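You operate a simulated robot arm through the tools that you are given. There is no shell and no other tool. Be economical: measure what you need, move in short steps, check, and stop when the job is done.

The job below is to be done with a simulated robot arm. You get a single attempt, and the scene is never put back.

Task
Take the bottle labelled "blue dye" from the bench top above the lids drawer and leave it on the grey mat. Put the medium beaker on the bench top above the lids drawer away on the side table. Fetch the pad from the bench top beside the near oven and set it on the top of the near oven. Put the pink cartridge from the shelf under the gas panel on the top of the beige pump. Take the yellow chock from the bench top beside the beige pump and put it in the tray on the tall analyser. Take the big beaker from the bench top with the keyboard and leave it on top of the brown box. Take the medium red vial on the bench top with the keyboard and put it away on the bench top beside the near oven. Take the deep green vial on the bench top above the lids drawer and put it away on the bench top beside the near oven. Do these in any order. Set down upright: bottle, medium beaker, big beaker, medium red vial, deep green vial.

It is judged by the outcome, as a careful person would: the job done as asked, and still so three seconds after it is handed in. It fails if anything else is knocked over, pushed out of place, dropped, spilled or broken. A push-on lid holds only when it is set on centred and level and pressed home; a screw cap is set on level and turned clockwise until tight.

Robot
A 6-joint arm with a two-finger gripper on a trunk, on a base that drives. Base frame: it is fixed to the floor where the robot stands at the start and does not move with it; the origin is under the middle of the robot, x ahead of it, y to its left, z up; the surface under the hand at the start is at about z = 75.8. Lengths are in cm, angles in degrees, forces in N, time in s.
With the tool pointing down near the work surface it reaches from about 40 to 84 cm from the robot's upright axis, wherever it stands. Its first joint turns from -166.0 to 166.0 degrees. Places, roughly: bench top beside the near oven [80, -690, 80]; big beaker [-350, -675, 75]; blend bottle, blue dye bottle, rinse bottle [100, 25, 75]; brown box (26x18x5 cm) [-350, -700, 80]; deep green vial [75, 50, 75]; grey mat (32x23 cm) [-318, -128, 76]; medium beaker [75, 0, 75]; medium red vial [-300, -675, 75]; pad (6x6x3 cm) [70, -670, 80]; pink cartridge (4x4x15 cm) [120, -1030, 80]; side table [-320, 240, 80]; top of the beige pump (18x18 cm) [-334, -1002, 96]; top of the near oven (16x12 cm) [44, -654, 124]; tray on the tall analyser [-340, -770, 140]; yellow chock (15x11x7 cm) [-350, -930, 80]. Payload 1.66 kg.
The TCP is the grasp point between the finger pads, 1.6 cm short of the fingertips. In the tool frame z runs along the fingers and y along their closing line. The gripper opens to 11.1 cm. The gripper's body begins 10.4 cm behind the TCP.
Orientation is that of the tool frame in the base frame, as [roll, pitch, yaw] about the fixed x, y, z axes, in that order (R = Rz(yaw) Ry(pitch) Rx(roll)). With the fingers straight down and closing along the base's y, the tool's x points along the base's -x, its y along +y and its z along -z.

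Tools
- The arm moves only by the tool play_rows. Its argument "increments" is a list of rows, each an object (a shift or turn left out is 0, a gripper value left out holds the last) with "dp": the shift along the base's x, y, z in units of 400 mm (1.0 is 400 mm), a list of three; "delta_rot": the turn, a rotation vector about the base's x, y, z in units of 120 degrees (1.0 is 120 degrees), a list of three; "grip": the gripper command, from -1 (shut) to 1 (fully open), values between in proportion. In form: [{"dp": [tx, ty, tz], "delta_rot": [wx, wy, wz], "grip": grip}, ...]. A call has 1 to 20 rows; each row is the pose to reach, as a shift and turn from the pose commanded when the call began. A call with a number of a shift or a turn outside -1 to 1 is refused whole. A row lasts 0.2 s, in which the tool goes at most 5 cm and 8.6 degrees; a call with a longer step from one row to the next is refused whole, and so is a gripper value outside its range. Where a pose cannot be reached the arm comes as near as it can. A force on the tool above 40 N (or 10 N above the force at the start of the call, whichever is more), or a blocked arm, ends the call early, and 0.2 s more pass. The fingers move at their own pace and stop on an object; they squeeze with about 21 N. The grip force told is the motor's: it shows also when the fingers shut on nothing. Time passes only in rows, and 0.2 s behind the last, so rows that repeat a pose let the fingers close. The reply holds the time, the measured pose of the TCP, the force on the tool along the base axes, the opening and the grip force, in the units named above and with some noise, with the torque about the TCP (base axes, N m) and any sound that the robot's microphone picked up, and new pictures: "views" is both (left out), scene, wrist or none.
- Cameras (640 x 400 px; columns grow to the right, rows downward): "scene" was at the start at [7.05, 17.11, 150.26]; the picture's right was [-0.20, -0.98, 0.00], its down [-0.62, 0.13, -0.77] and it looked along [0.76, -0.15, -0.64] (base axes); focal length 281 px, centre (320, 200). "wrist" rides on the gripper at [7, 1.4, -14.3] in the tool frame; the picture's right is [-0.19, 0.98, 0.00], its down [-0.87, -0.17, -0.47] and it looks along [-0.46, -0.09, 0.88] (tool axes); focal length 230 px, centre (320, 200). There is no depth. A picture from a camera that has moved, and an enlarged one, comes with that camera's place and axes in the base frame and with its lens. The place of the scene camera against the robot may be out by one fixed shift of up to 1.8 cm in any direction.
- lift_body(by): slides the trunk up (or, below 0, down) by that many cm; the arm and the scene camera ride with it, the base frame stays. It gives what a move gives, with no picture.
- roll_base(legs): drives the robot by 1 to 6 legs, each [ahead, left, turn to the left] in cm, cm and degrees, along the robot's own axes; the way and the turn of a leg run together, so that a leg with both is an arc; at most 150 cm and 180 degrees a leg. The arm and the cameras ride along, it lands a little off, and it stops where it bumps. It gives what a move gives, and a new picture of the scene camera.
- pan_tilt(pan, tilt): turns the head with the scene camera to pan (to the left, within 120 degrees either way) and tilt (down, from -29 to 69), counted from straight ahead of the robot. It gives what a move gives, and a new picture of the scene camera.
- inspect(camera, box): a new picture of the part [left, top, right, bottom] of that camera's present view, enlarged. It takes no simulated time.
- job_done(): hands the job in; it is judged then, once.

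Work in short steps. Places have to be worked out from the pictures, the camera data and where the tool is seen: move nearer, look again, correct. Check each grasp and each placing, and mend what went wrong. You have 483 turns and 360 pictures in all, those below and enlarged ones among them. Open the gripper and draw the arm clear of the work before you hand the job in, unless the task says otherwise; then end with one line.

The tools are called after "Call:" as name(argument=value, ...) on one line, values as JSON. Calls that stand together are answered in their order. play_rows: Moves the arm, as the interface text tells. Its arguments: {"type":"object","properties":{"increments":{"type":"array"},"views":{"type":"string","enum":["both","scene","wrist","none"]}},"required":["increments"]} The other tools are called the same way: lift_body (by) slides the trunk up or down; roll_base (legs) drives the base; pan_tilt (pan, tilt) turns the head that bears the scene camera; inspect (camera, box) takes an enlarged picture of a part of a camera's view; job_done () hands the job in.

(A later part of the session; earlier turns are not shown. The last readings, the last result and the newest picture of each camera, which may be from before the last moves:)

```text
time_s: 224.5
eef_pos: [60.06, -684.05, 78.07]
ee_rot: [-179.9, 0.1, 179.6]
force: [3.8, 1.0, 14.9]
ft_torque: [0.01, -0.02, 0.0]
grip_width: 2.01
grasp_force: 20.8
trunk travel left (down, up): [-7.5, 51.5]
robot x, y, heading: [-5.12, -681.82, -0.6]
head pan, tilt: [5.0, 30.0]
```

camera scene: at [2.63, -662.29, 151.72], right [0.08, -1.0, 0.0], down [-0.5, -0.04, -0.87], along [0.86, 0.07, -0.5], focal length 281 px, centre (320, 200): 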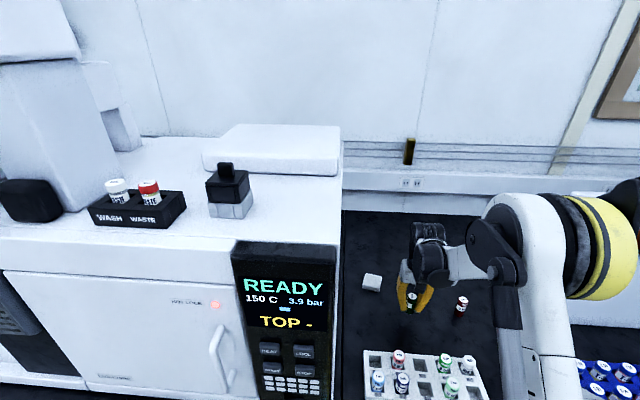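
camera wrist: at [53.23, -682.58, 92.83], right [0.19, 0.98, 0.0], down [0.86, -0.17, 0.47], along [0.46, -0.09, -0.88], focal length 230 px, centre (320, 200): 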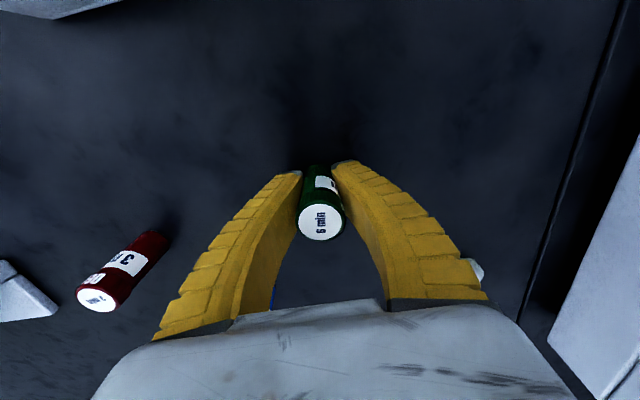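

Contact at 78.1. I'll open a little, pause, then rise.

Call:
play_rows(increments=[{"dp": [0, 0, 0.003]}, {"dp": [0, 0, 0.003], "grip": -0.3}, {"dp": [0, 0, 0.003]}, {"dp": [0, 0, 0.003]}, {"dp": [0, 0, 0.05]}, {"dp": [0, 0, 0.12]}, {"dp": [0, 0, 0.22]}, {"dp": [0, 0, 0.32]}, {"dp": [0, 0, 0.42]}, {"dp": [0, 0, 0.5], "grip": 0.5}, {"dp": [0, 0, 0.5]}])

```text
time_s: 226.9
eef_pos: [59.98, -683.92, 97.99]
ee_rot: [179.9, 0.0, 179.7]
force: [-0.4, 0.0, -0.4]
ft_torque: [-0.04, -0.03, 0.05]
grip_width: 8.43
grasp_force: 1.0
trunk travel left (down, up): [-7.5, 51.5]
robot x, y, heading: [-5.17, -681.97, -0.3]
head pan, tilt: [5.0, 30.0]
camera scene: at [2.61, -662.29, 151.71], right [0.08, -1.0, 0.0], down [-0.5, -0.04, -0.87], along [0.86, 0.07, -0.5], focal length 281 px, centre (320, 200)
camera wrist: at [53.15, -682.55, 112.28], right [0.19, 0.98, 0.0], down [0.86, -0.17, 0.47], along [0.46, -0.09, -0.88], focal length 230 px, centre (320, 200)
```

scene: 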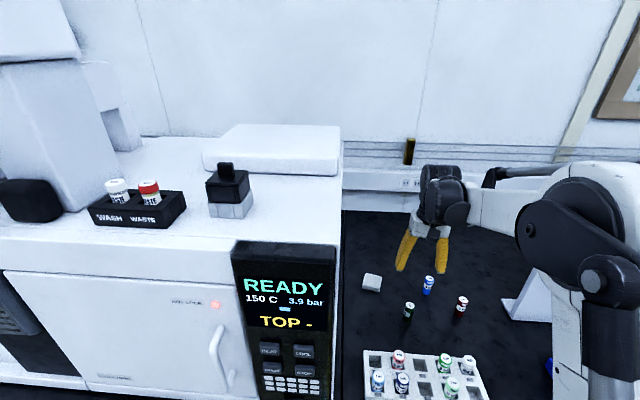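
wrist: 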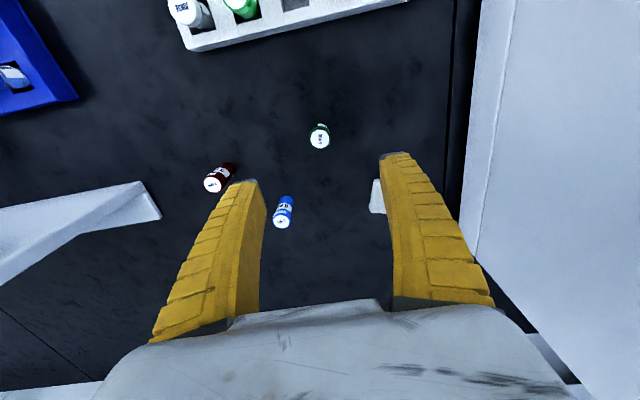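

The green vial stands well. Next the pad near (74, -674.5): I'll move above it with the gripper open and look.

Call:
play_rows(increments=[{"dp": [0.08, 0.06, 0], "grip": 0.9}, {"dp": [0.16, 0.12, 0]}, {"dp": [0.24, 0.18, 0]}, {"dp": [0.3, 0.23, 0]}, {"dp": [0.3, 0.235, -0.1]}, {"dp": [0.3, 0.235, -0.1]}])

```text
time_s: 228.3
eef_pos: [72.2, -674.57, 93.93]
ee_rot: [180.0, 0.0, 179.7]
force: [0.7, 0.0, 0.1]
ft_torque: [-0.04, 0.01, -0.02]
grip_width: 10.58
grasp_force: 0.3
trunk travel left (down, up): [-7.5, 51.5]
robot x, y, heading: [-5.05, -682.06, -0.0]
head pan, tilt: [5.0, 30.0]
camera scene: at [2.63, -662.3, 151.72], right [0.08, -1.0, 0.0], down [-0.5, -0.04, -0.87], along [0.86, 0.07, -0.5], focal length 281 px, centre (320, 200)
camera wrist: at [65.17, -673.13, 108.14], right [0.19, 0.98, 0.0], down [0.86, -0.17, 0.47], along [0.46, -0.09, -0.88], focal length 230 px, centre (320, 200)
```

scene: 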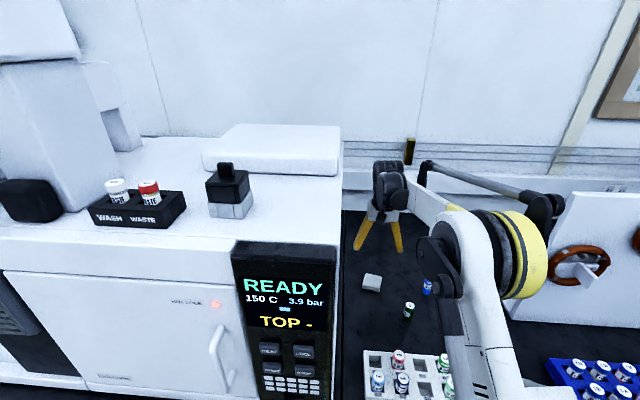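
wrist: 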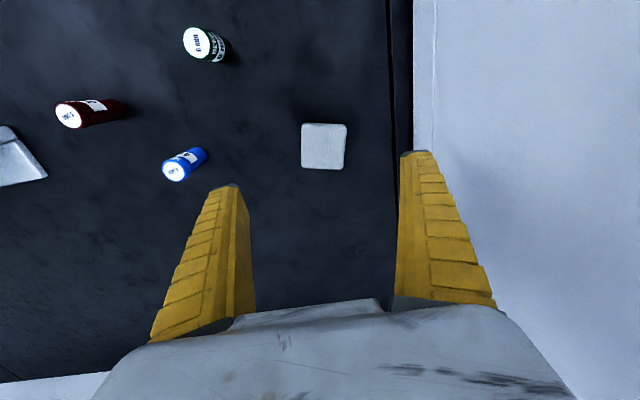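

The pad is at about (72.9, -674.2), turned some 14° clockwise. I'll rotate the hand to match, descend to z = 78 and close.

Call:
play_rows(increments=[{"dp": [0.018, 0.01, 0], "delta_rot": [0, 0, -0.06]}, {"dp": [0.018, 0.01, -0.05], "delta_rot": [0, 0, -0.117]}, {"dp": [0.018, 0.01, -0.15], "delta_rot": [0, 0, -0.117]}, {"dp": [0.018, 0.01, -0.25], "delta_rot": [0, 0, -0.117]}, {"dp": [0.018, 0.01, -0.33], "delta_rot": [0, 0, -0.117]}, {"dp": [0.018, 0.01, -0.33], "delta_rot": [0, 0, -0.117]}], views="wrist")

```text
time_s: 229.7
eef_pos: [72.76, -674.25, 80.8]
ee_rot: [-180.0, -0.1, 165.7]
force: [-0.1, -0.4, 0.4]
ft_torque: [-0.04, 0.0, 0.01]
grip_width: 10.61
grasp_force: 0.5
trunk travel left (down, up): [-7.5, 51.5]
robot x, y, heading: [-5.38, -682.02, -0.3]
head pan, tilt: [5.0, 30.0]
camera wrist: at [66.51, -671.06, 95.04], right [0.43, 0.9, 0.0], down [0.8, -0.38, 0.47], along [0.43, -0.2, -0.88], focal length 230 px, centre (320, 200)
```

wrist: 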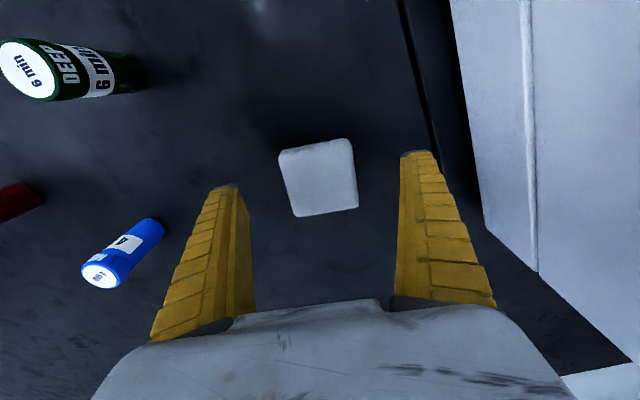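

Aligned with the pad. I'll lower to z = 78 and close, then lift a little.

Call:
play_rows(increments=[{"dp": [0, 0.005, -0.04]}, {"dp": [0, 0.005, -0.07]}, {"dp": [0, 0.005, -0.07]}, {"dp": [0, 0.005, -0.07], "grip": -1}, {"dp": [0, 0.005, -0.07]}, {"dp": [0, 0.005, -0.07]}, {"dp": [0, 0.005, -0.07]}, {"dp": [0, 0.005, -0.07]}, {"dp": [0, 0.005, -0.05]}, {"dp": [0, 0.005, -0.02]}, {"dp": [0, 0.005, 0.02]}, {"dp": [0, 0.005, 0.06]}, {"dp": [0, 0.005, 0.1]}], views="wrist")

```text
time_s: 232.5
eef_pos: [72.77, -674.03, 84.73]
ee_rot: [-179.9, 0.1, 165.7]
force: [0.2, -0.1, -0.2]
ft_torque: [-0.03, 0.0, -0.01]
grip_width: 5.68
grasp_force: 20.8
trunk travel left (down, up): [-7.5, 51.5]
robot x, y, heading: [-5.47, -682.1, -0.5]
head pan, tilt: [5.0, 30.0]
camera wrist: at [66.43, -670.89, 98.99], right [0.43, 0.9, 0.0], down [0.8, -0.38, 0.47], along [0.43, -0.2, -0.88], focal length 230 px, centre (320, 200)
```

wrist: 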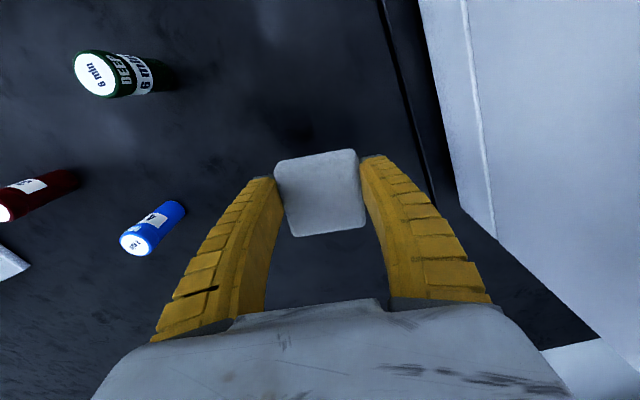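

The pad is held. I'll raise it, draw back to the front of the bench beside the oven, and lift the trunk so it can go over the oven top.

Call:
play_rows(increments=[{"dp": [0, 0, 0.1]}, {"dp": [0, 0, 0.2]}, {"dp": [0, 0, 0.3]}, {"dp": [-0.08, -0.05, 0.38]}, {"dp": [-0.18, -0.09, 0.4]}, {"dp": [-0.28, -0.13, 0.4]}, {"dp": [-0.38, -0.17, 0.4]}, {"dp": [-0.48, -0.21, 0.4]}, {"dp": [-0.58, -0.24, 0.4]}, {"dp": [-0.67, -0.25, 0.4]}, {"dp": [-0.67, -0.25, 0.4]}], views="none")

Call:
lift_body(by=45)

Call:
pan_tilt(pan=10, tilt=55)

```text
time_s: 234.9
eef_pos: [46.12, -684.18, 100.77]
ee_rot: [180.0, 0.0, 165.8]
force: [-1.1, 0.4, -0.2]
ft_torque: [-0.02, 0.0, -0.02]
grip_width: 5.68
grasp_force: 20.8
trunk travel left (down, up): [-7.5, 51.5]
robot x, y, heading: [-5.39, -681.75, -0.3]
head pan, tilt: [5.0, 30.0]
```

```text
refused: 45 is not a number from -40 to 40
```

```text
time_s: 235.8
eef_pos: [46.14, -684.0, 100.76]
ee_rot: [-180.0, 0.0, 165.7]
force: [-1.0, -0.7, 0.1]
ft_torque: [-0.01, -0.02, -0.03]
grip_width: 5.66
grasp_force: 20.9
trunk travel left (down, up): [-7.5, 51.5]
robot x, y, heading: [-5.5, -681.84, -0.5]
head pan, tilt: [10.0, 55.0]
camera scene: at [0.72, -661.82, 148.12], right [0.17, -0.99, 0.0], down [-0.81, -0.14, -0.57], along [0.57, 0.1, -0.82], focal length 281 px, centre (320, 200)
```

scene: 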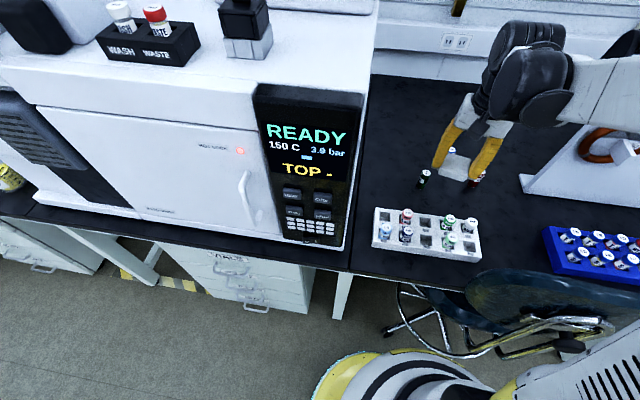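

The oven top is clear to the right of the black bottle. I'll lift the trunk 40 cm and look again.

Call:
lift_body(by=40)

Call:
pan_tilt(pan=0, tilt=55)

```text
time_s: 239.6
eef_pos: [46.06, -684.0, 140.77]
ee_rot: [-179.9, 0.0, 165.7]
force: [1.0, 0.5, 0.4]
ft_torque: [-0.01, -0.03, 0.03]
grip_width: 5.67
grasp_force: 20.8
trunk travel left (down, up): [-47.5, 11.5]
robot x, y, heading: [-4.88, -681.33, -0.2]
head pan, tilt: [10.0, 55.0]
```

```text
time_s: 240.3
eef_pos: [46.08, -684.13, 140.77]
ee_rot: [180.0, 0.1, 165.7]
force: [-0.6, 0.4, -1.4]
ft_torque: [0.03, -0.02, 0.03]
grip_width: 5.65
grasp_force: 21.0
trunk travel left (down, up): [-47.5, 11.5]
robot x, y, heading: [-4.99, -681.72, -0.5]
head pan, tilt: [0.0, 55.0]
camera scene: at [0.82, -663.06, 188.11], right [0.0, -1.0, 0.0], down [-0.82, 0.0, -0.57], along [0.57, 0.0, -0.82], focal length 281 px, centre (320, 200)
```

scene: 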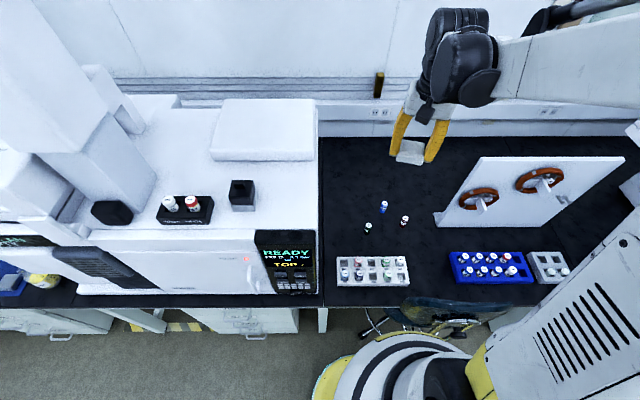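

The free part of the oven top is around (45, -654). I'll carry the pad over there, square the hand up, and lower to about z = 130 to check.

Call:
play_rows(increments=[{"dp": [0, 0.08, 0]}, {"dp": [-0.01, 0.18, 0], "delta_rot": [0, 0, 0.06]}, {"dp": [-0.02, 0.28, 0], "delta_rot": [0, 0, 0.117]}, {"dp": [-0.03, 0.38, 0], "delta_rot": [0, 0, 0.117]}, {"dp": [-0.035, 0.48, 0], "delta_rot": [0, 0, 0.117]}, {"dp": [-0.035, 0.58, 0], "delta_rot": [0, 0, 0.117]}, {"dp": [-0.035, 0.67, 0], "delta_rot": [0, 0, 0.117]}, {"dp": [-0.035, 0.735, 0], "delta_rot": [0, 0, 0.117]}, {"dp": [-0.035, 0.735, -0.1], "delta_rot": [0, 0, 0.117]}, {"dp": [-0.035, 0.735, -0.2], "delta_rot": [0, 0, 0.117]}, {"dp": [-0.035, 0.735, -0.25], "delta_rot": [0, 0, 0.117]}, {"dp": [-0.035, 0.735, -0.25], "delta_rot": [0, 0, 0.117]}])

```text
time_s: 242.9
eef_pos: [44.66, -654.75, 130.73]
ee_rot: [180.0, 0.0, 179.6]
force: [0.5, 0.1, -0.4]
ft_torque: [-0.01, -0.03, 0.0]
grip_width: 5.69
grasp_force: 21.2
trunk travel left (down, up): [-47.5, 11.5]
robot x, y, heading: [-5.18, -681.2, -0.0]
head pan, tilt: [0.0, 55.0]
camera scene: at [0.79, -663.07, 188.11], right [0.0, -1.0, 0.0], down [-0.82, 0.0, -0.57], along [0.57, 0.0, -0.82], focal length 281 px, centre (320, 200)
camera wrist: at [37.85, -653.23, 145.02], right [0.19, 0.98, 0.0], down [0.86, -0.17, 0.47], along [0.46, -0.09, -0.88], focal length 230 px, centre (320, 200)
```

scene: 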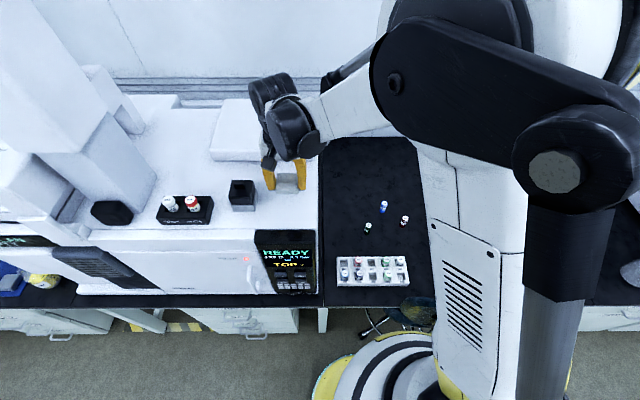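
wrist: 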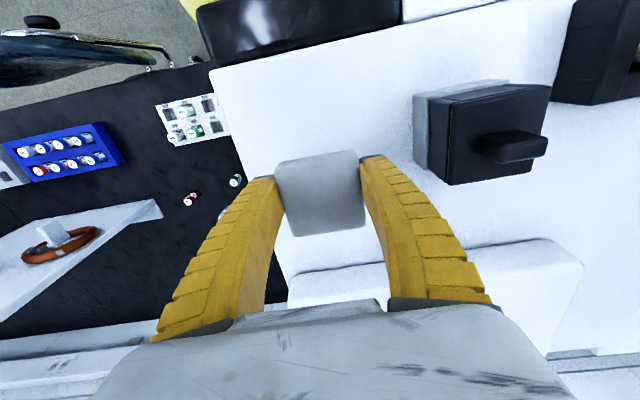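

The spot is clear on all sides. I'll lower slowly until contact.

Call:
play_rows(increments=[{"dp": [0, 0.01, -0.03]}, {"dp": [0, 0.01, -0.06]}, {"dp": [0, 0.01, -0.08]}, {"dp": [0, 0.01, -0.09]}, {"dp": [0, 0.01, -0.1]}, {"dp": [0, 0.01, -0.1]}], views="none")

Call:
play_rows(increments=[{"dp": [0, 0, -0.006]}, {"dp": [0, 0, -0.012]}, {"dp": [0, 0, -0.018]}, {"dp": [0, 0, -0.018]}], views="none")

```text
time_s: 244.3
eef_pos: [44.75, -654.31, 126.8]
ee_rot: [179.9, 0.0, 179.7]
force: [0.4, -0.6, -0.1]
ft_torque: [0.03, 0.01, 0.0]
grip_width: 5.69
grasp_force: 21.0
trunk travel left (down, up): [-47.5, 11.5]
robot x, y, heading: [-5.66, -681.89, -0.2]
head pan, tilt: [0.0, 55.0]
```

```text
time_s: 245.3
eef_pos: [44.67, -654.37, 126.02]
ee_rot: [180.0, 0.0, 179.7]
force: [0.1, 0.7, -0.2]
ft_torque: [-0.03, 0.01, 0.0]
grip_width: 5.68
grasp_force: 21.0
trunk travel left (down, up): [-47.5, 11.5]
robot x, y, heading: [-4.96, -681.77, -0.2]
head pan, tilt: [0.0, 55.0]
```

Call:
play_rows(increments=[{"dp": [0, 0, -0.006]}, {"dp": [0, 0, -0.012]}, {"dp": [0, 0, -0.018]}, {"dp": [0, 0, -0.018]}], views="wrist")

```text
time_s: 246.3
eef_pos: [44.66, -654.35, 125.3]
ee_rot: [179.9, 0.1, 179.6]
force: [5.9, 3.3, 27.3]
ft_torque: [0.04, -0.1, 0.03]
grip_width: 6.64
grasp_force: 20.7
trunk travel left (down, up): [-47.5, 11.5]
robot x, y, heading: [-4.91, -681.86, -0.4]
head pan, tilt: [0.0, 55.0]
camera wrist: at [37.74, -652.88, 139.62], right [0.19, 0.98, 0.0], down [0.86, -0.17, 0.47], along [0.46, -0.09, -0.88], focal length 230 px, centre (320, 200)
```

wrist: 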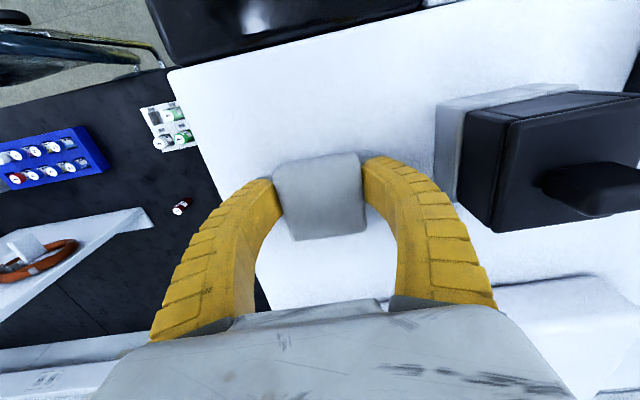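

Contact with the oven top. I'll ease up, open and rise.

Call:
play_rows(increments=[{"dp": [0, 0, 0.012]}, {"dp": [0, 0, 0.014], "grip": 0.35}, {"dp": [0, 0, 0.014]}, {"dp": [0, 0, 0.014]}, {"dp": [0, 0, 0.06]}, {"dp": [0, 0, 0.14]}, {"dp": [0, 0, 0.24]}, {"dp": [0, 0, 0.34]}, {"dp": [0, 0, 0.44]}, {"dp": [0, -0.1, 0.44]}, {"dp": [0, -0.2, 0.44]}, {"dp": [0, -0.3, 0.44]}, {"dp": [0, -0.4, 0.44]}, {"dp": [0, -0.5, 0.44]}, {"dp": [0, -0.6, 0.44]}, {"dp": [0, -0.7, 0.44]}], views="scene")

```text
time_s: 249.7
eef_pos: [44.64, -682.49, 142.93]
ee_rot: [180.0, 0.0, 179.7]
force: [-0.1, -0.4, 0.5]
ft_torque: [0.0, 0.01, 0.01]
grip_width: 7.63
grasp_force: 1.4
trunk travel left (down, up): [-47.5, 11.5]
robot x, y, heading: [-5.13, -681.97, -0.2]
head pan, tilt: [0.0, 55.0]
camera scene: at [0.82, -663.22, 188.13], right [-0.01, -1.0, 0.0], down [-0.82, 0.0, -0.57], along [0.57, 0.0, -0.82], focal length 281 px, centre (320, 200)
```

scene: 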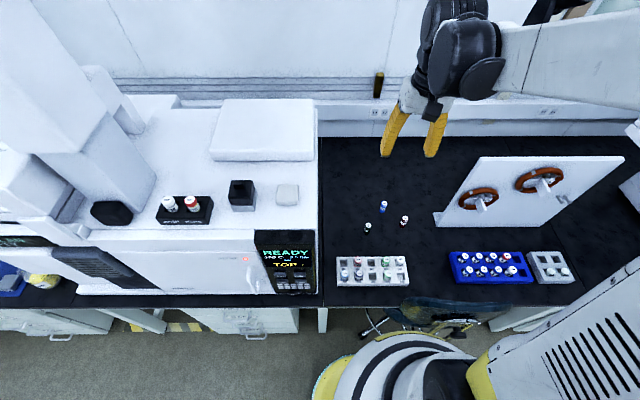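

The pad rests on the oven top. Next the pink cartridge: I'll back out and strafe down the aisle, then look toward the gas panel.

Call:
roll_base(legs=[[-70, 0, 0], [0, -150, 0], [0, -60, 0]])

Call:
pan_tilt(pan=-30, tilt=30)

```text
time_s: 263.6
eef_pos: [-27.47, -893.14, 143.04]
ee_rot: [-180.0, 0.0, 179.1]
force: [-0.1, 0.6, 0.8]
ft_torque: [0.07, 0.02, 0.01]
grip_width: 7.64
grasp_force: 0.7
trunk travel left (down, up): [-47.5, 11.5]
robot x, y, heading: [-77.35, -891.9, -0.9]
head pan, tilt: [0.0, 55.0]
camera scene: at [-71.13, -873.49, 188.12], right [-0.01, -1.0, 0.0], down [-0.82, 0.01, -0.57], along [0.57, -0.01, -0.82], focal length 281 px, centre (320, 200)
```

scene: 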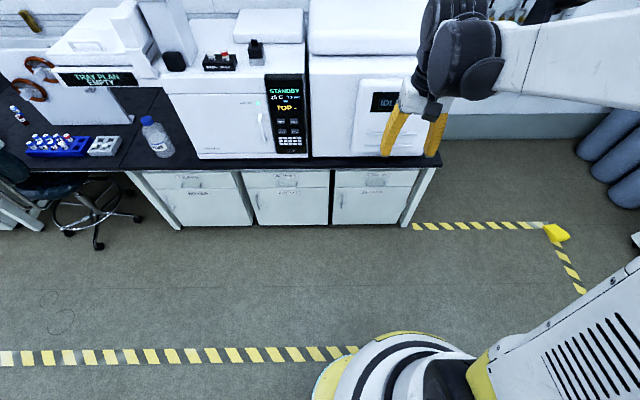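

```text
time_s: 264.6
eef_pos: [-27.49, -893.0, 142.96]
ee_rot: [179.9, 0.0, 179.1]
force: [0.3, -0.3, -0.4]
ft_torque: [-0.02, 0.02, 0.01]
grip_width: 7.66
grasp_force: 1.1
trunk travel left (down, up): [-47.5, 11.5]
robot x, y, heading: [-77.31, -891.84, -0.8]
head pan, tilt: [-30.0, 30.0]
camera scene: at [-70.56, -877.98, 191.71], right [-0.51, -0.86, 0.0], down [-0.43, 0.26, -0.87], along [0.74, -0.44, -0.5], focal length 281 px, centre (320, 200)
```

scene: 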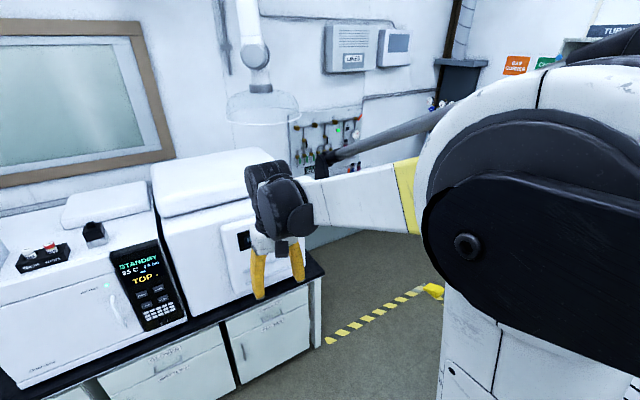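

I'll strafe another 120 cm to face the gas-panel corner, and look straight ahead.

Call:
roll_base(legs=[[0, -120, 1]])

Call:
pan_tilt(pan=0, tilt=30)

```text
time_s: 270.6
eef_pos: [-27.7, -1011.31, 143.0]
ee_rot: [180.0, 0.0, -179.5]
force: [0.1, -0.3, -0.1]
ft_torque: [0.0, 0.03, -0.03]
grip_width: 7.62
grasp_force: 1.0
trunk travel left (down, up): [-47.5, 11.5]
robot x, y, heading: [-77.49, -1011.43, 0.3]
head pan, tilt: [-30.0, 30.0]
camera scene: at [-71.18, -997.23, 191.72], right [-0.49, -0.87, 0.0], down [-0.44, 0.25, -0.87], along [0.75, -0.43, -0.5], focal length 281 px, centre (320, 200)
```

scene: 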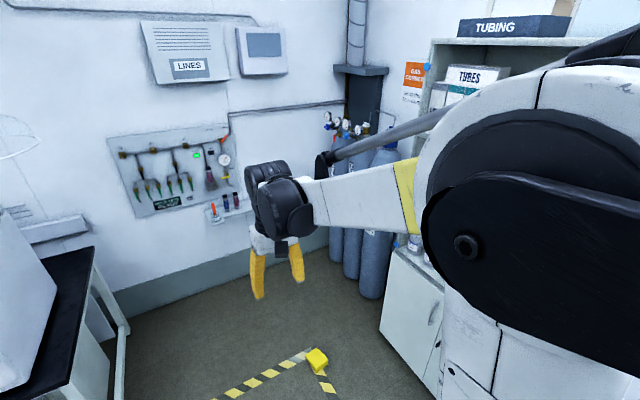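

```text
time_s: 271.6
eef_pos: [-27.77, -1011.29, 142.97]
ee_rot: [179.9, 0.0, -179.4]
force: [-0.6, -0.9, 0.5]
ft_torque: [0.0, 0.0, -0.05]
grip_width: 7.64
grasp_force: 1.0
trunk travel left (down, up): [-47.5, 11.5]
robot x, y, heading: [-77.53, -1011.49, 0.3]
head pan, tilt: [0.0, 30.0]
camera scene: at [-70.01, -992.68, 191.72], right [0.01, -1.0, 0.0], down [-0.5, 0.0, -0.87], along [0.87, 0.01, -0.5], focal length 281 px, centre (320, 200)
```

scene: 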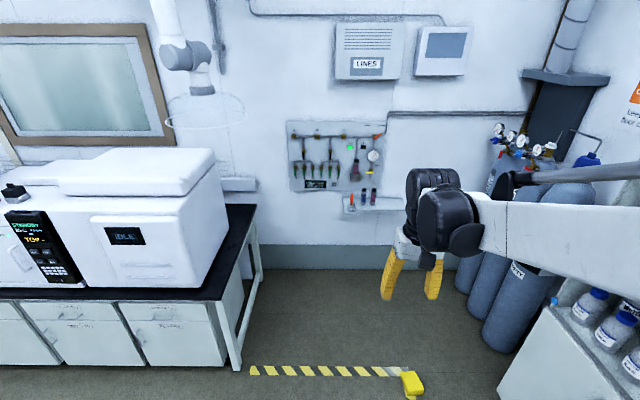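

The shelf under the gas panel is at about (370, 200) in the picture. I'll zoom in.

Call:
inspect(camera="scene", box=[270, 110, 430, 220])

```text
3.64 times, centred on (350, 165) of scene
camera zoom: at [-70.01, -992.68, 191.72], right [0.01, -1.0, 0.0], down [-0.5, 0.0, -0.87], along [0.87, 0.01, -0.5], focal length 1020 px, centre (211, 327)
```

zoom: 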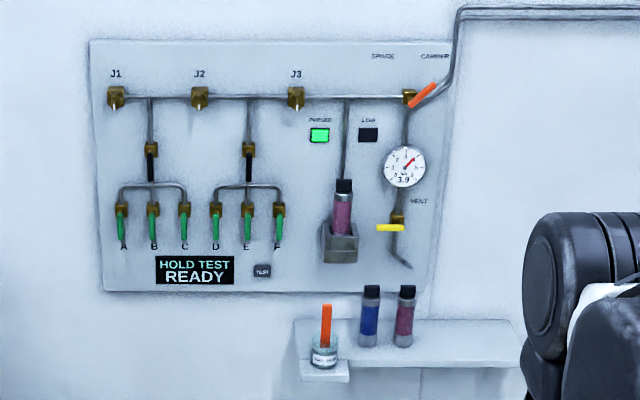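

The maroon/pink cartridge is the right one on the shelf, roughly at (117, -1031), with a blue one 7 cm to its left. A yellow wedge sits on the floor near (28, -1049), so I'll pass at y ≈ -1000; first lower the trunk, then drive in.

Call:
lift_body(by=-38)

Call:
roll_base(legs=[[0, 12, 0], [118, 0, 0]])

Call:
pan_tilt(pan=-20, tilt=35)

```text
time_s: 275.2
eef_pos: [-27.76, -1011.35, 104.99]
ee_rot: [-180.0, -0.1, -179.5]
force: [0.2, 0.5, 0.4]
ft_torque: [-0.01, 0.01, -0.04]
grip_width: 7.62
grasp_force: 1.0
trunk travel left (down, up): [-9.5, 49.5]
robot x, y, heading: [-77.57, -1011.8, 0.3]
head pan, tilt: [0.0, 30.0]
```

```text
time_s: 282.1
eef_pos: [89.9, -1000.0, 104.95]
ee_rot: [180.0, 0.0, 179.5]
force: [-0.9, -0.1, -0.3]
ft_torque: [-0.02, 0.01, 0.03]
grip_width: 7.63
grasp_force: 0.5
trunk travel left (down, up): [-9.5, 49.5]
robot x, y, heading: [40.26, -999.48, -0.4]
head pan, tilt: [0.0, 30.0]
camera scene: at [47.99, -980.7, 153.71], right [-0.01, -1.0, 0.0], down [-0.5, 0.0, -0.87], along [0.87, -0.01, -0.5], focal length 281 px, centre (320, 200)
```

scene: 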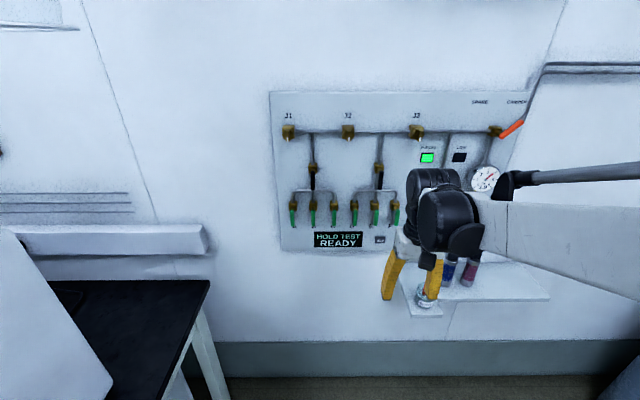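

```text
time_s: 282.9
eef_pos: [89.93, -1000.18, 104.97]
ee_rot: [-180.0, 0.0, 179.6]
force: [-0.7, -0.5, -0.1]
ft_torque: [0.0, -0.01, 0.01]
grip_width: 7.63
grasp_force: 1.3
trunk travel left (down, up): [-9.5, 49.5]
robot x, y, heading: [40.32, -999.54, -0.5]
head pan, tilt: [-20.0, 35.0]
camera scene: at [47.18, -983.7, 152.94], right [-0.35, -0.94, 0.0], down [-0.54, 0.2, -0.82], along [0.77, -0.29, -0.57], focal length 281 px, centre (320, 200)
```

scene: 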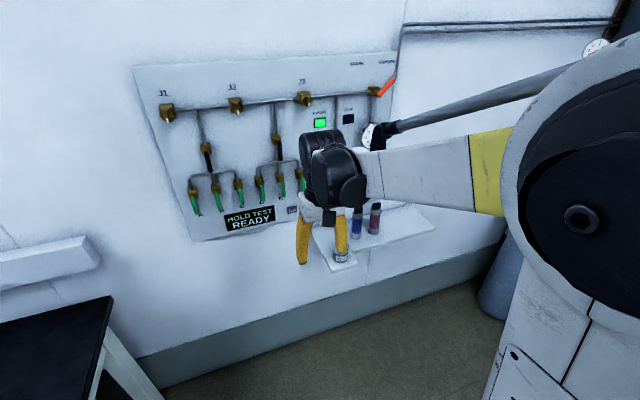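

Triangulating the two views puts the pink cartridge near (119, -1033) with its base at z ≈ 78. I'll tilt the tool 45° forward and move in front of it at safe distance for a wrist view.

Call:
play_rows(increments=[{"dp": [0, -0.1, 0], "delta_rot": [0, -0.05, 0], "grip": 0.08}, {"dp": [0, -0.2, 0], "delta_rot": [0, -0.1, 0]}, {"dp": [0, -0.3, 0], "delta_rot": [0, -0.15, 0]}, {"dp": [0, -0.4, 0], "delta_rot": [0, -0.2, 0]}, {"dp": [0, -0.5, 0], "delta_rot": [0, -0.25, 0]}, {"dp": [0, -0.6, 0], "delta_rot": [0, -0.3, 0]}, {"dp": [0, -0.7, 0], "delta_rot": [0, -0.35, 0]}, {"dp": [0.02, -0.8, -0.03], "delta_rot": [0, -0.375, 0]}, {"dp": [0.03, -0.825, -0.1], "delta_rot": [0, -0.375, 0]}, {"dp": [0.03, -0.825, -0.15], "delta_rot": [0, -0.375, 0]}, {"dp": [0.03, -0.825, -0.15], "delta_rot": [0, -0.375, 0]}])

```text
time_s: 285.3
eef_pos: [91.18, -1033.1, 99.04]
ee_rot: [179.6, 45.0, 179.5]
force: [-0.4, -0.4, -0.3]
ft_torque: [-0.02, 0.0, -0.04]
grip_width: 6.18
grasp_force: 1.2
trunk travel left (down, up): [-9.5, 49.5]
robot x, y, heading: [40.19, -999.78, -0.3]
head pan, tilt: [-20.0, 35.0]
camera scene: at [47.18, -983.71, 152.94], right [-0.35, -0.94, 0.0], down [-0.54, 0.2, -0.82], along [0.77, -0.29, -0.57], focal length 281 px, centre (320, 200)
camera wrist: at [76.19, -1031.69, 104.14], right [0.14, 0.98, 0.14], down [0.28, -0.17, 0.95], along [0.95, -0.09, -0.3], focal length 230 px, centre (320, 200)
```

scene: 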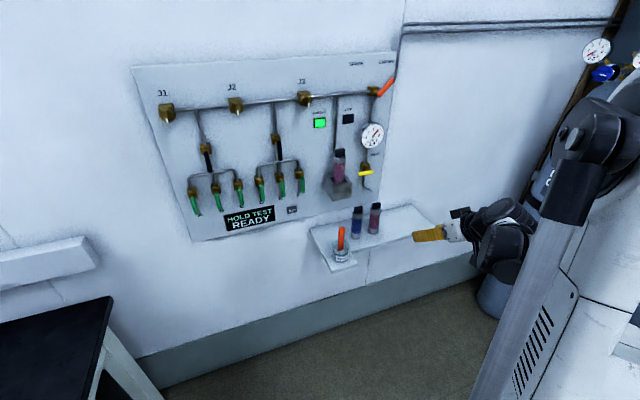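
wrist: 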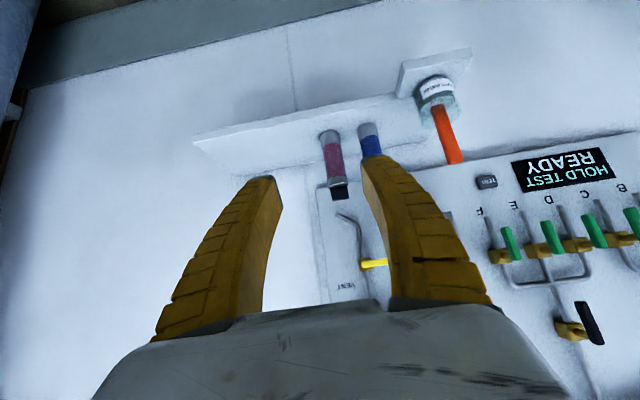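

The pink cartridge is at about (117, -1032.3), z 78–91. I'll approach to x ≈ 105 at z = 88 with a narrower opening to clear the blue neighbour, and look again.

Call:
play_rows(increments=[{"dp": [0.0, 0.02, -0.1], "grip": -0.04}, {"dp": [0.05, 0.02, -0.2]}, {"dp": [0.14, 0.02, -0.27]}, {"dp": [0.24, 0.02, -0.28]}, {"dp": [0.34, 0.02, -0.28]}, {"dp": [0.34, 0.02, -0.28]}])

```text
time_s: 286.7
eef_pos: [104.85, -1032.32, 87.76]
ee_rot: [179.5, 44.9, 179.4]
force: [0.3, 0.3, 0.3]
ft_torque: [0.0, 0.0, 0.0]
grip_width: 5.55
grasp_force: 1.0
trunk travel left (down, up): [-9.5, 49.5]
robot x, y, heading: [39.77, -999.49, -0.4]
head pan, tilt: [-20.0, 35.0]
camera scene: at [47.21, -983.7, 152.94], right [-0.35, -0.94, 0.0], down [-0.54, 0.2, -0.82], along [0.77, -0.29, -0.57], focal length 281 px, centre (320, 200)
camera wrist: at [89.84, -1030.85, 92.9], right [0.14, 0.98, 0.14], down [0.28, -0.17, 0.94], along [0.95, -0.09, -0.3], focal length 230 px, centre (320, 200)
```

scene: 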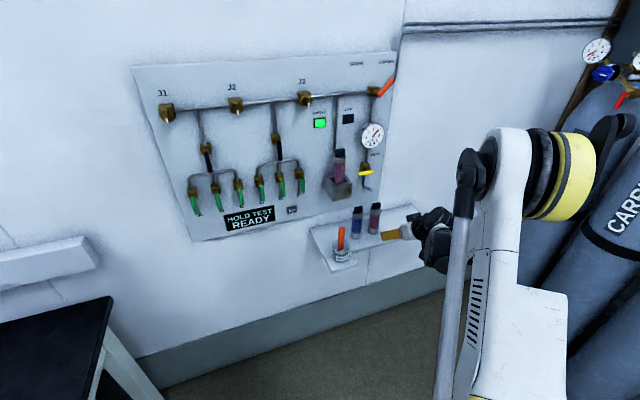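
wrist: 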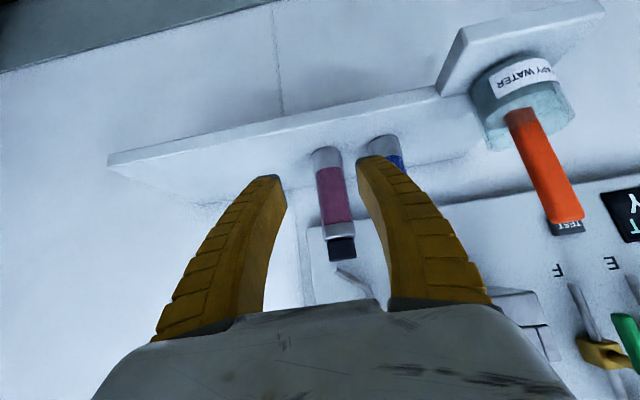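

Using its stated size, the cartridge is at about (118.5, -1031.85), base z ≈ 77. I'll advance to just around it at z = 85 and check before closing.

Call:
play_rows(increments=[{"dp": [0.08, 0.012, -0.03]}, {"dp": [0.16, 0.012, -0.06]}, {"dp": [0.24, 0.012, -0.07]}, {"dp": [0.3, 0.012, -0.07]}, {"dp": [0.325, 0.012, -0.07]}, {"dp": [0.325, 0.012, -0.07]}])

```text
time_s: 288.1
eef_pos: [117.79, -1031.75, 84.89]
ee_rot: [179.7, 45.0, 179.4]
force: [0.5, 0.6, 0.6]
ft_torque: [0.0, -0.02, -0.01]
grip_width: 5.53
grasp_force: 1.4
trunk travel left (down, up): [-9.5, 49.5]
robot x, y, heading: [40.37, -999.54, -0.3]
head pan, tilt: [-20.0, 35.0]
camera scene: at [47.18, -983.71, 152.94], right [-0.35, -0.94, 0.0], down [-0.54, 0.2, -0.82], along [0.77, -0.29, -0.57], focal length 281 px, centre (320, 200)
camera wrist: at [102.78, -1030.32, 90.06], right [0.14, 0.98, 0.14], down [0.28, -0.17, 0.95], along [0.95, -0.09, -0.3], focal length 230 px, centre (320, 200)
```

scene: 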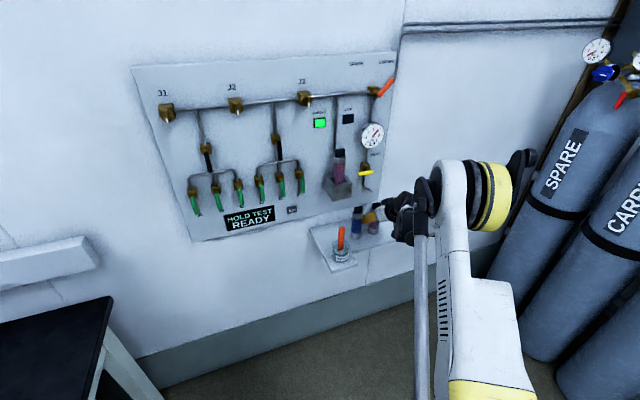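
wrist: 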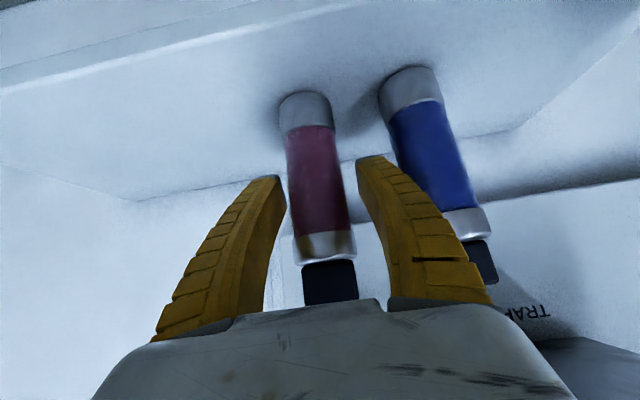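

The cartridge is centred between the fingers at the right depth. I'll close on it.

Call:
play_rows(increments=[{"dp": [0.01, 0, 0], "grip": -1}, {"dp": [0.01, 0, 0]}, {"dp": [0.01, 0, 0]}, {"dp": [0.01, 0, 0]}, {"dp": [0.01, 0, 0.015]}, {"dp": [0.01, 0, 0.035]}, {"dp": [0.01, 0, 0.055]}])

```text
time_s: 289.7
eef_pos: [118.16, -1031.79, 87.09]
ee_rot: [179.6, 45.0, 179.3]
force: [-0.1, 0.2, -1.7]
ft_torque: [0.02, -0.02, 0.05]
grip_width: 3.62
grasp_force: 20.7
trunk travel left (down, up): [-9.5, 49.5]
robot x, y, heading: [40.11, -999.25, -0.5]
head pan, tilt: [-20.0, 35.0]
camera scene: at [47.21, -983.72, 152.94], right [-0.35, -0.94, 0.0], down [-0.54, 0.2, -0.82], along [0.77, -0.29, -0.57], focal length 281 px, centre (320, 200)
camera wrist: at [103.19, -1030.29, 92.26], right [0.14, 0.98, 0.14], down [0.28, -0.17, 0.94], along [0.95, -0.09, -0.3], focal length 230 px, centre (320, 200)
```

scene: 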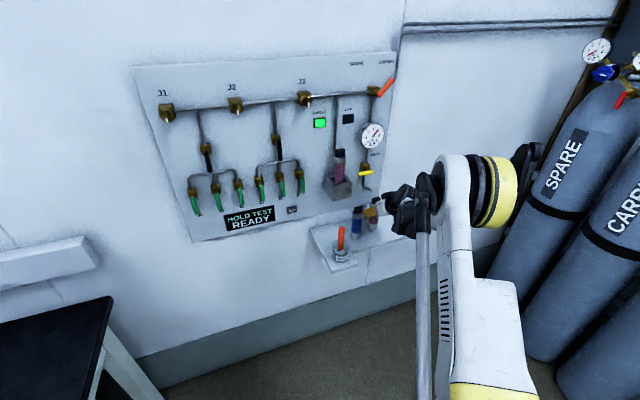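
wrist: 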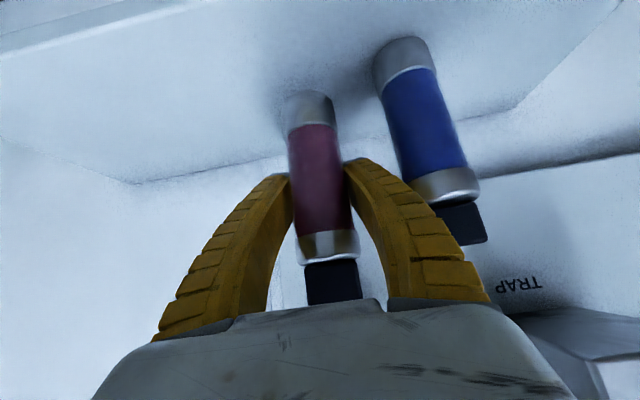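

The cartridge lifts cleanly. I'll draw it back away from the wall, raise it, and bring it in front of the robot.

Call:
play_rows(increments=[{"dp": [-0.02, 0, 0.03]}, {"dp": [-0.08, 0, 0.05]}, {"dp": [-0.16, 0, 0.05]}, {"dp": [-0.24, 0, 0.05]}, {"dp": [-0.32, 0, 0.06]}, {"dp": [-0.4, 0, 0.08]}, {"dp": [-0.48, 0.03, 0.12]}, {"dp": [-0.54, 0.1, 0.16]}, {"dp": [-0.6, 0.18, 0.2]}, {"dp": [-0.64, 0.27, 0.24]}, {"dp": [-0.68, 0.36, 0.28]}, {"dp": [-0.7, 0.45, 0.3]}, {"dp": [-0.7, 0.54, 0.3]}, {"dp": [-0.7, 0.62, 0.3]}, {"dp": [-0.7, 0.7, 0.3]}])

```text
time_s: 292.9
eef_pos: [90.06, -1003.7, 99.2]
ee_rot: [179.6, 45.0, 179.4]
force: [0.0, 0.4, -2.3]
ft_torque: [-0.01, -0.01, 0.01]
grip_width: 3.62
grasp_force: 20.9
trunk travel left (down, up): [-9.5, 49.5]
robot x, y, heading: [40.23, -999.52, -0.5]
head pan, tilt: [-20.0, 35.0]
camera scene: at [47.19, -983.69, 152.93], right [-0.35, -0.94, 0.0], down [-0.54, 0.2, -0.82], along [0.77, -0.29, -0.57], focal length 281 px, centre (320, 200)
camera wrist: at [75.19, -1002.26, 104.35], right [0.14, 0.98, 0.14], down [0.28, -0.17, 0.94], along [0.95, -0.09, -0.3], focal length 230 px, centre (320, 200)
```

scene: 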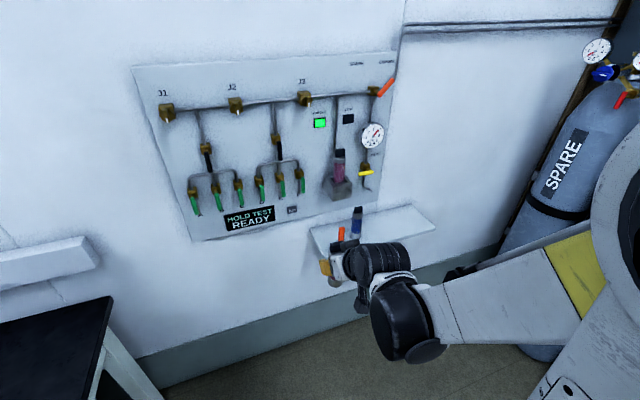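
wrist: 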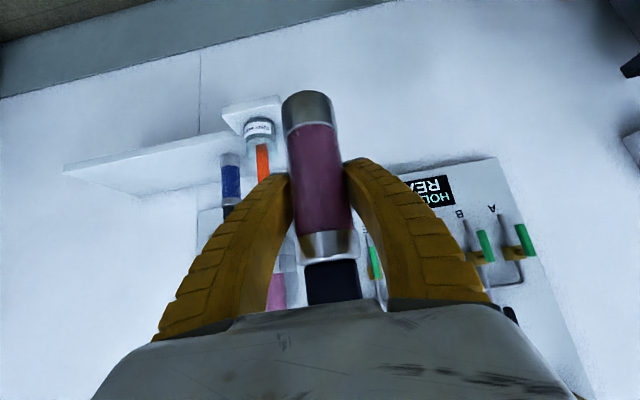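

Held firmly. I'll reverse into the aisle, turn round and look at the pump side.

Call:
roll_base(legs=[[-120, 0, 0], [0, 0, 180], [60, 0, 0]])

Call:
pan_tilt(pan=0, tilt=25)

```text
time_s: 309.3
eef_pos: [-189.61, -994.38, 99.18]
ee_rot: [179.7, 45.0, -0.5]
force: [-0.3, 0.0, -1.5]
ft_torque: [-0.01, -0.01, 0.03]
grip_width: 3.62
grasp_force: 21.5
trunk travel left (down, up): [-9.5, 49.5]
robot x, y, heading: [-139.55, -998.83, 179.8]
head pan, tilt: [-20.0, 35.0]
camera scene: at [-145.25, -1014.88, 152.93], right [0.35, 0.94, 0.0], down [0.54, -0.2, -0.82], along [-0.77, 0.28, -0.57], focal length 281 px, centre (320, 200)
```

scene: 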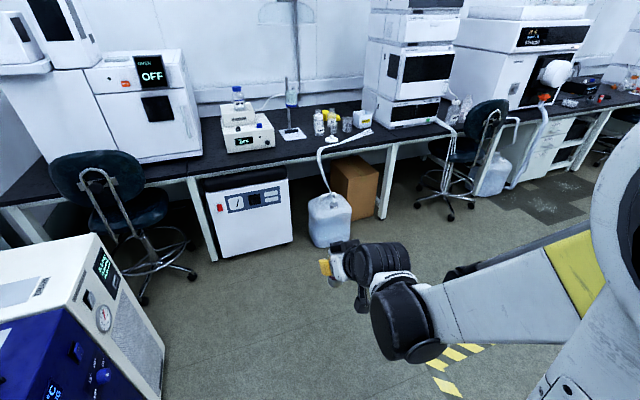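

```text
time_s: 310.1
eef_pos: [-189.66, -994.54, 99.24]
ee_rot: [179.6, 44.9, -0.6]
force: [-0.5, -0.4, -2.7]
ft_torque: [0.0, 0.02, 0.01]
grip_width: 3.6
grasp_force: 20.3
trunk travel left (down, up): [-9.5, 49.5]
robot x, y, heading: [-139.65, -998.49, 179.9]
head pan, tilt: [0.0, 25.0]
camera scene: at [-146.18, -1017.88, 154.51], right [0.01, 1.0, 0.0], down [0.42, 0.0, -0.91], along [-0.91, 0.01, -0.42], focal length 281 px, centre (320, 200)
```

scene: 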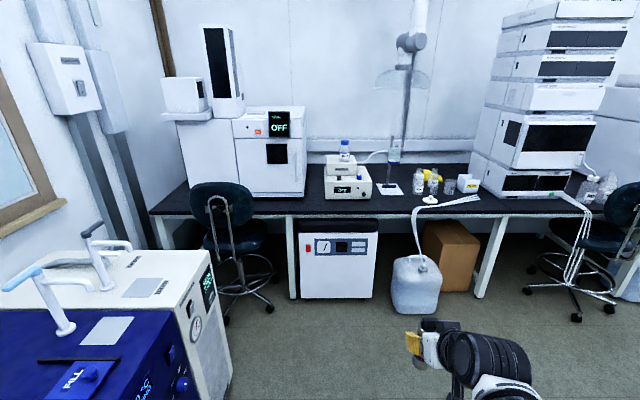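

The beige pump seems to be the small instrument in the middle of the bench. Zooming in.

Call:
inspect(camera="scene", box=[290, 120, 510, 240])

```text
2.91 times, centred on (400, 180) of scene
camera zoom: at [-146.18, -1017.88, 154.51], right [0.01, 1.0, 0.0], down [0.42, 0.0, -0.91], along [-0.91, 0.01, -0.42], focal length 816 px, centre (87, 258)
```

zoom: 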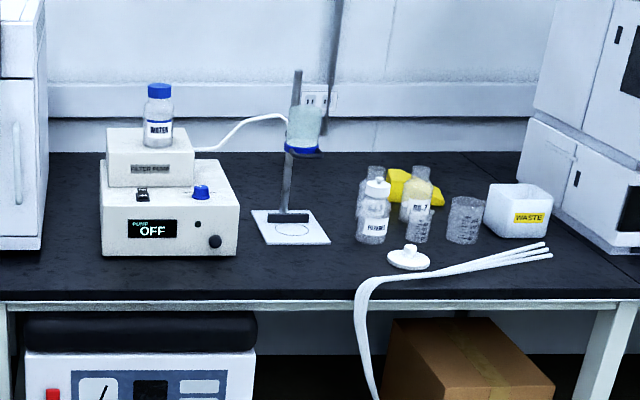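

The pump's upper box ("FILTER PUMP", top z ≈ 96) carries a WATER bottle; its left part (y ≈ -1011 to -1003) is free. I'll raise the trunk and drive to about (-262, -1004).

Call:
lift_body(by=16)

Call:
roll_base(legs=[[116, 6, 0]])

Call:
pan_tilt(pan=0, tilt=40)

```text
time_s: 312.0
eef_pos: [-189.55, -994.44, 115.27]
ee_rot: [179.5, 45.0, -0.4]
force: [-0.8, -0.2, -2.8]
ft_torque: [-0.01, 0.01, 0.02]
grip_width: 3.59
grasp_force: 20.4
trunk travel left (down, up): [-25.5, 33.5]
robot x, y, heading: [-139.33, -998.54, 179.7]
head pan, tilt: [0.0, 25.0]
```

```text
time_s: 317.9
eef_pos: [-306.27, -999.54, 115.09]
ee_rot: [179.5, 45.0, -0.6]
force: [-0.1, 0.0, -2.2]
ft_torque: [0.0, -0.02, 0.0]
grip_width: 3.62
grasp_force: 21.1
trunk travel left (down, up): [-25.5, 33.5]
robot x, y, heading: [-256.2, -1003.92, 179.6]
head pan, tilt: [0.0, 25.0]
camera scene: at [-262.99, -1023.04, 170.51], right [0.01, 1.0, 0.0], down [0.42, 0.0, -0.91], along [-0.91, 0.01, -0.42], focal length 281 px, centre (320, 200)
```

scene: 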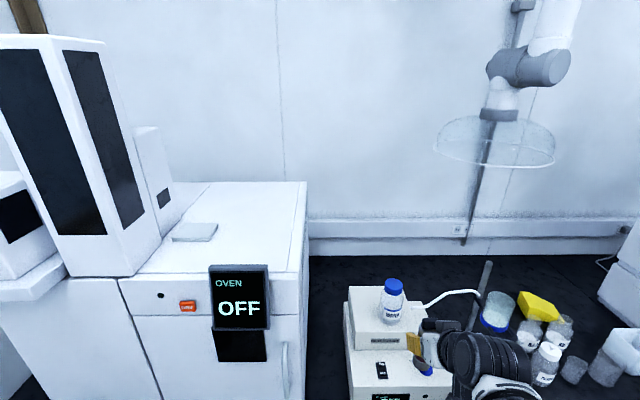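

```text
time_s: 318.7
eef_pos: [-306.27, -999.58, 115.2]
ee_rot: [179.6, 45.0, -0.7]
force: [0.7, 0.0, -2.3]
ft_torque: [-0.03, 0.01, 0.0]
grip_width: 3.61
grasp_force: 20.7
trunk travel left (down, up): [-25.5, 33.5]
robot x, y, heading: [-256.63, -1004.04, 179.6]
head pan, tilt: [0.0, 40.0]
camera scene: at [-262.24, -1023.04, 168.18], right [0.01, 1.0, 0.0], down [0.64, -0.01, -0.77], along [-0.77, 0.01, -0.64], focal length 281 px, centre (320, 200)
```

scene: 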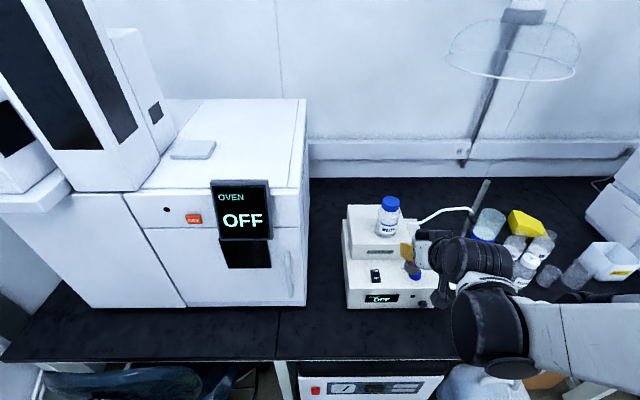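

Call:
inspect(camera="scene", box=[330, 180, 490, 320])

Call:
inspect(camera="wrist", box=[0, 0, 640, 400])

```text
2.86 times, centred on (410, 250) of scene
camera zoom: at [-262.24, -1023.04, 168.18], right [0.01, 1.0, 0.0], down [0.64, -0.01, -0.77], along [-0.77, 0.01, -0.64], focal length 802 px, centre (63, 57)
```

zoom: 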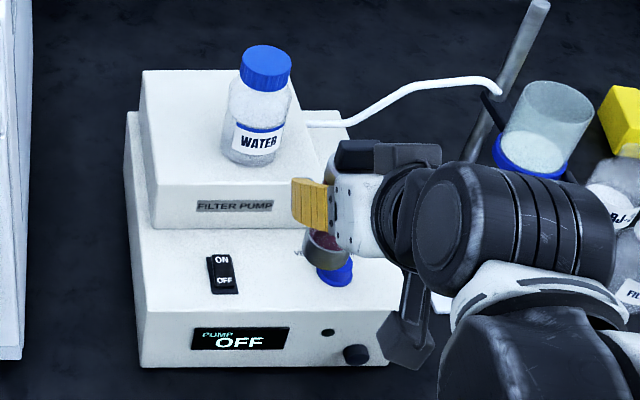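

```text
1.00 times, centred on (320, 200) of wrist (not enlarged: the box is as wide or as high as the picture)
camera zoom: at [-291.19, -1000.89, 120.34], right [-0.14, -0.98, 0.14], down [-0.28, 0.17, 0.94], along [-0.95, 0.09, -0.3], focal length 230 px, centre (320, 200)
```

zoom: 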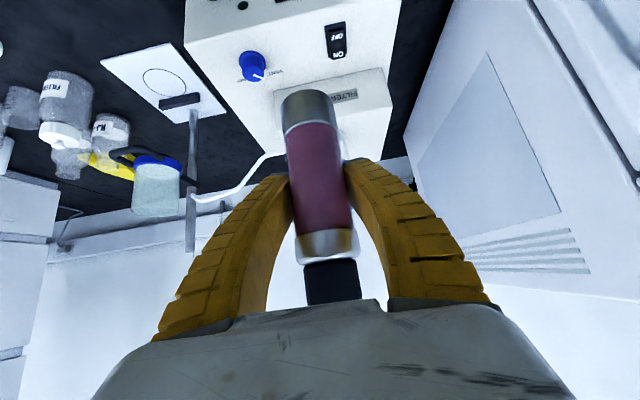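

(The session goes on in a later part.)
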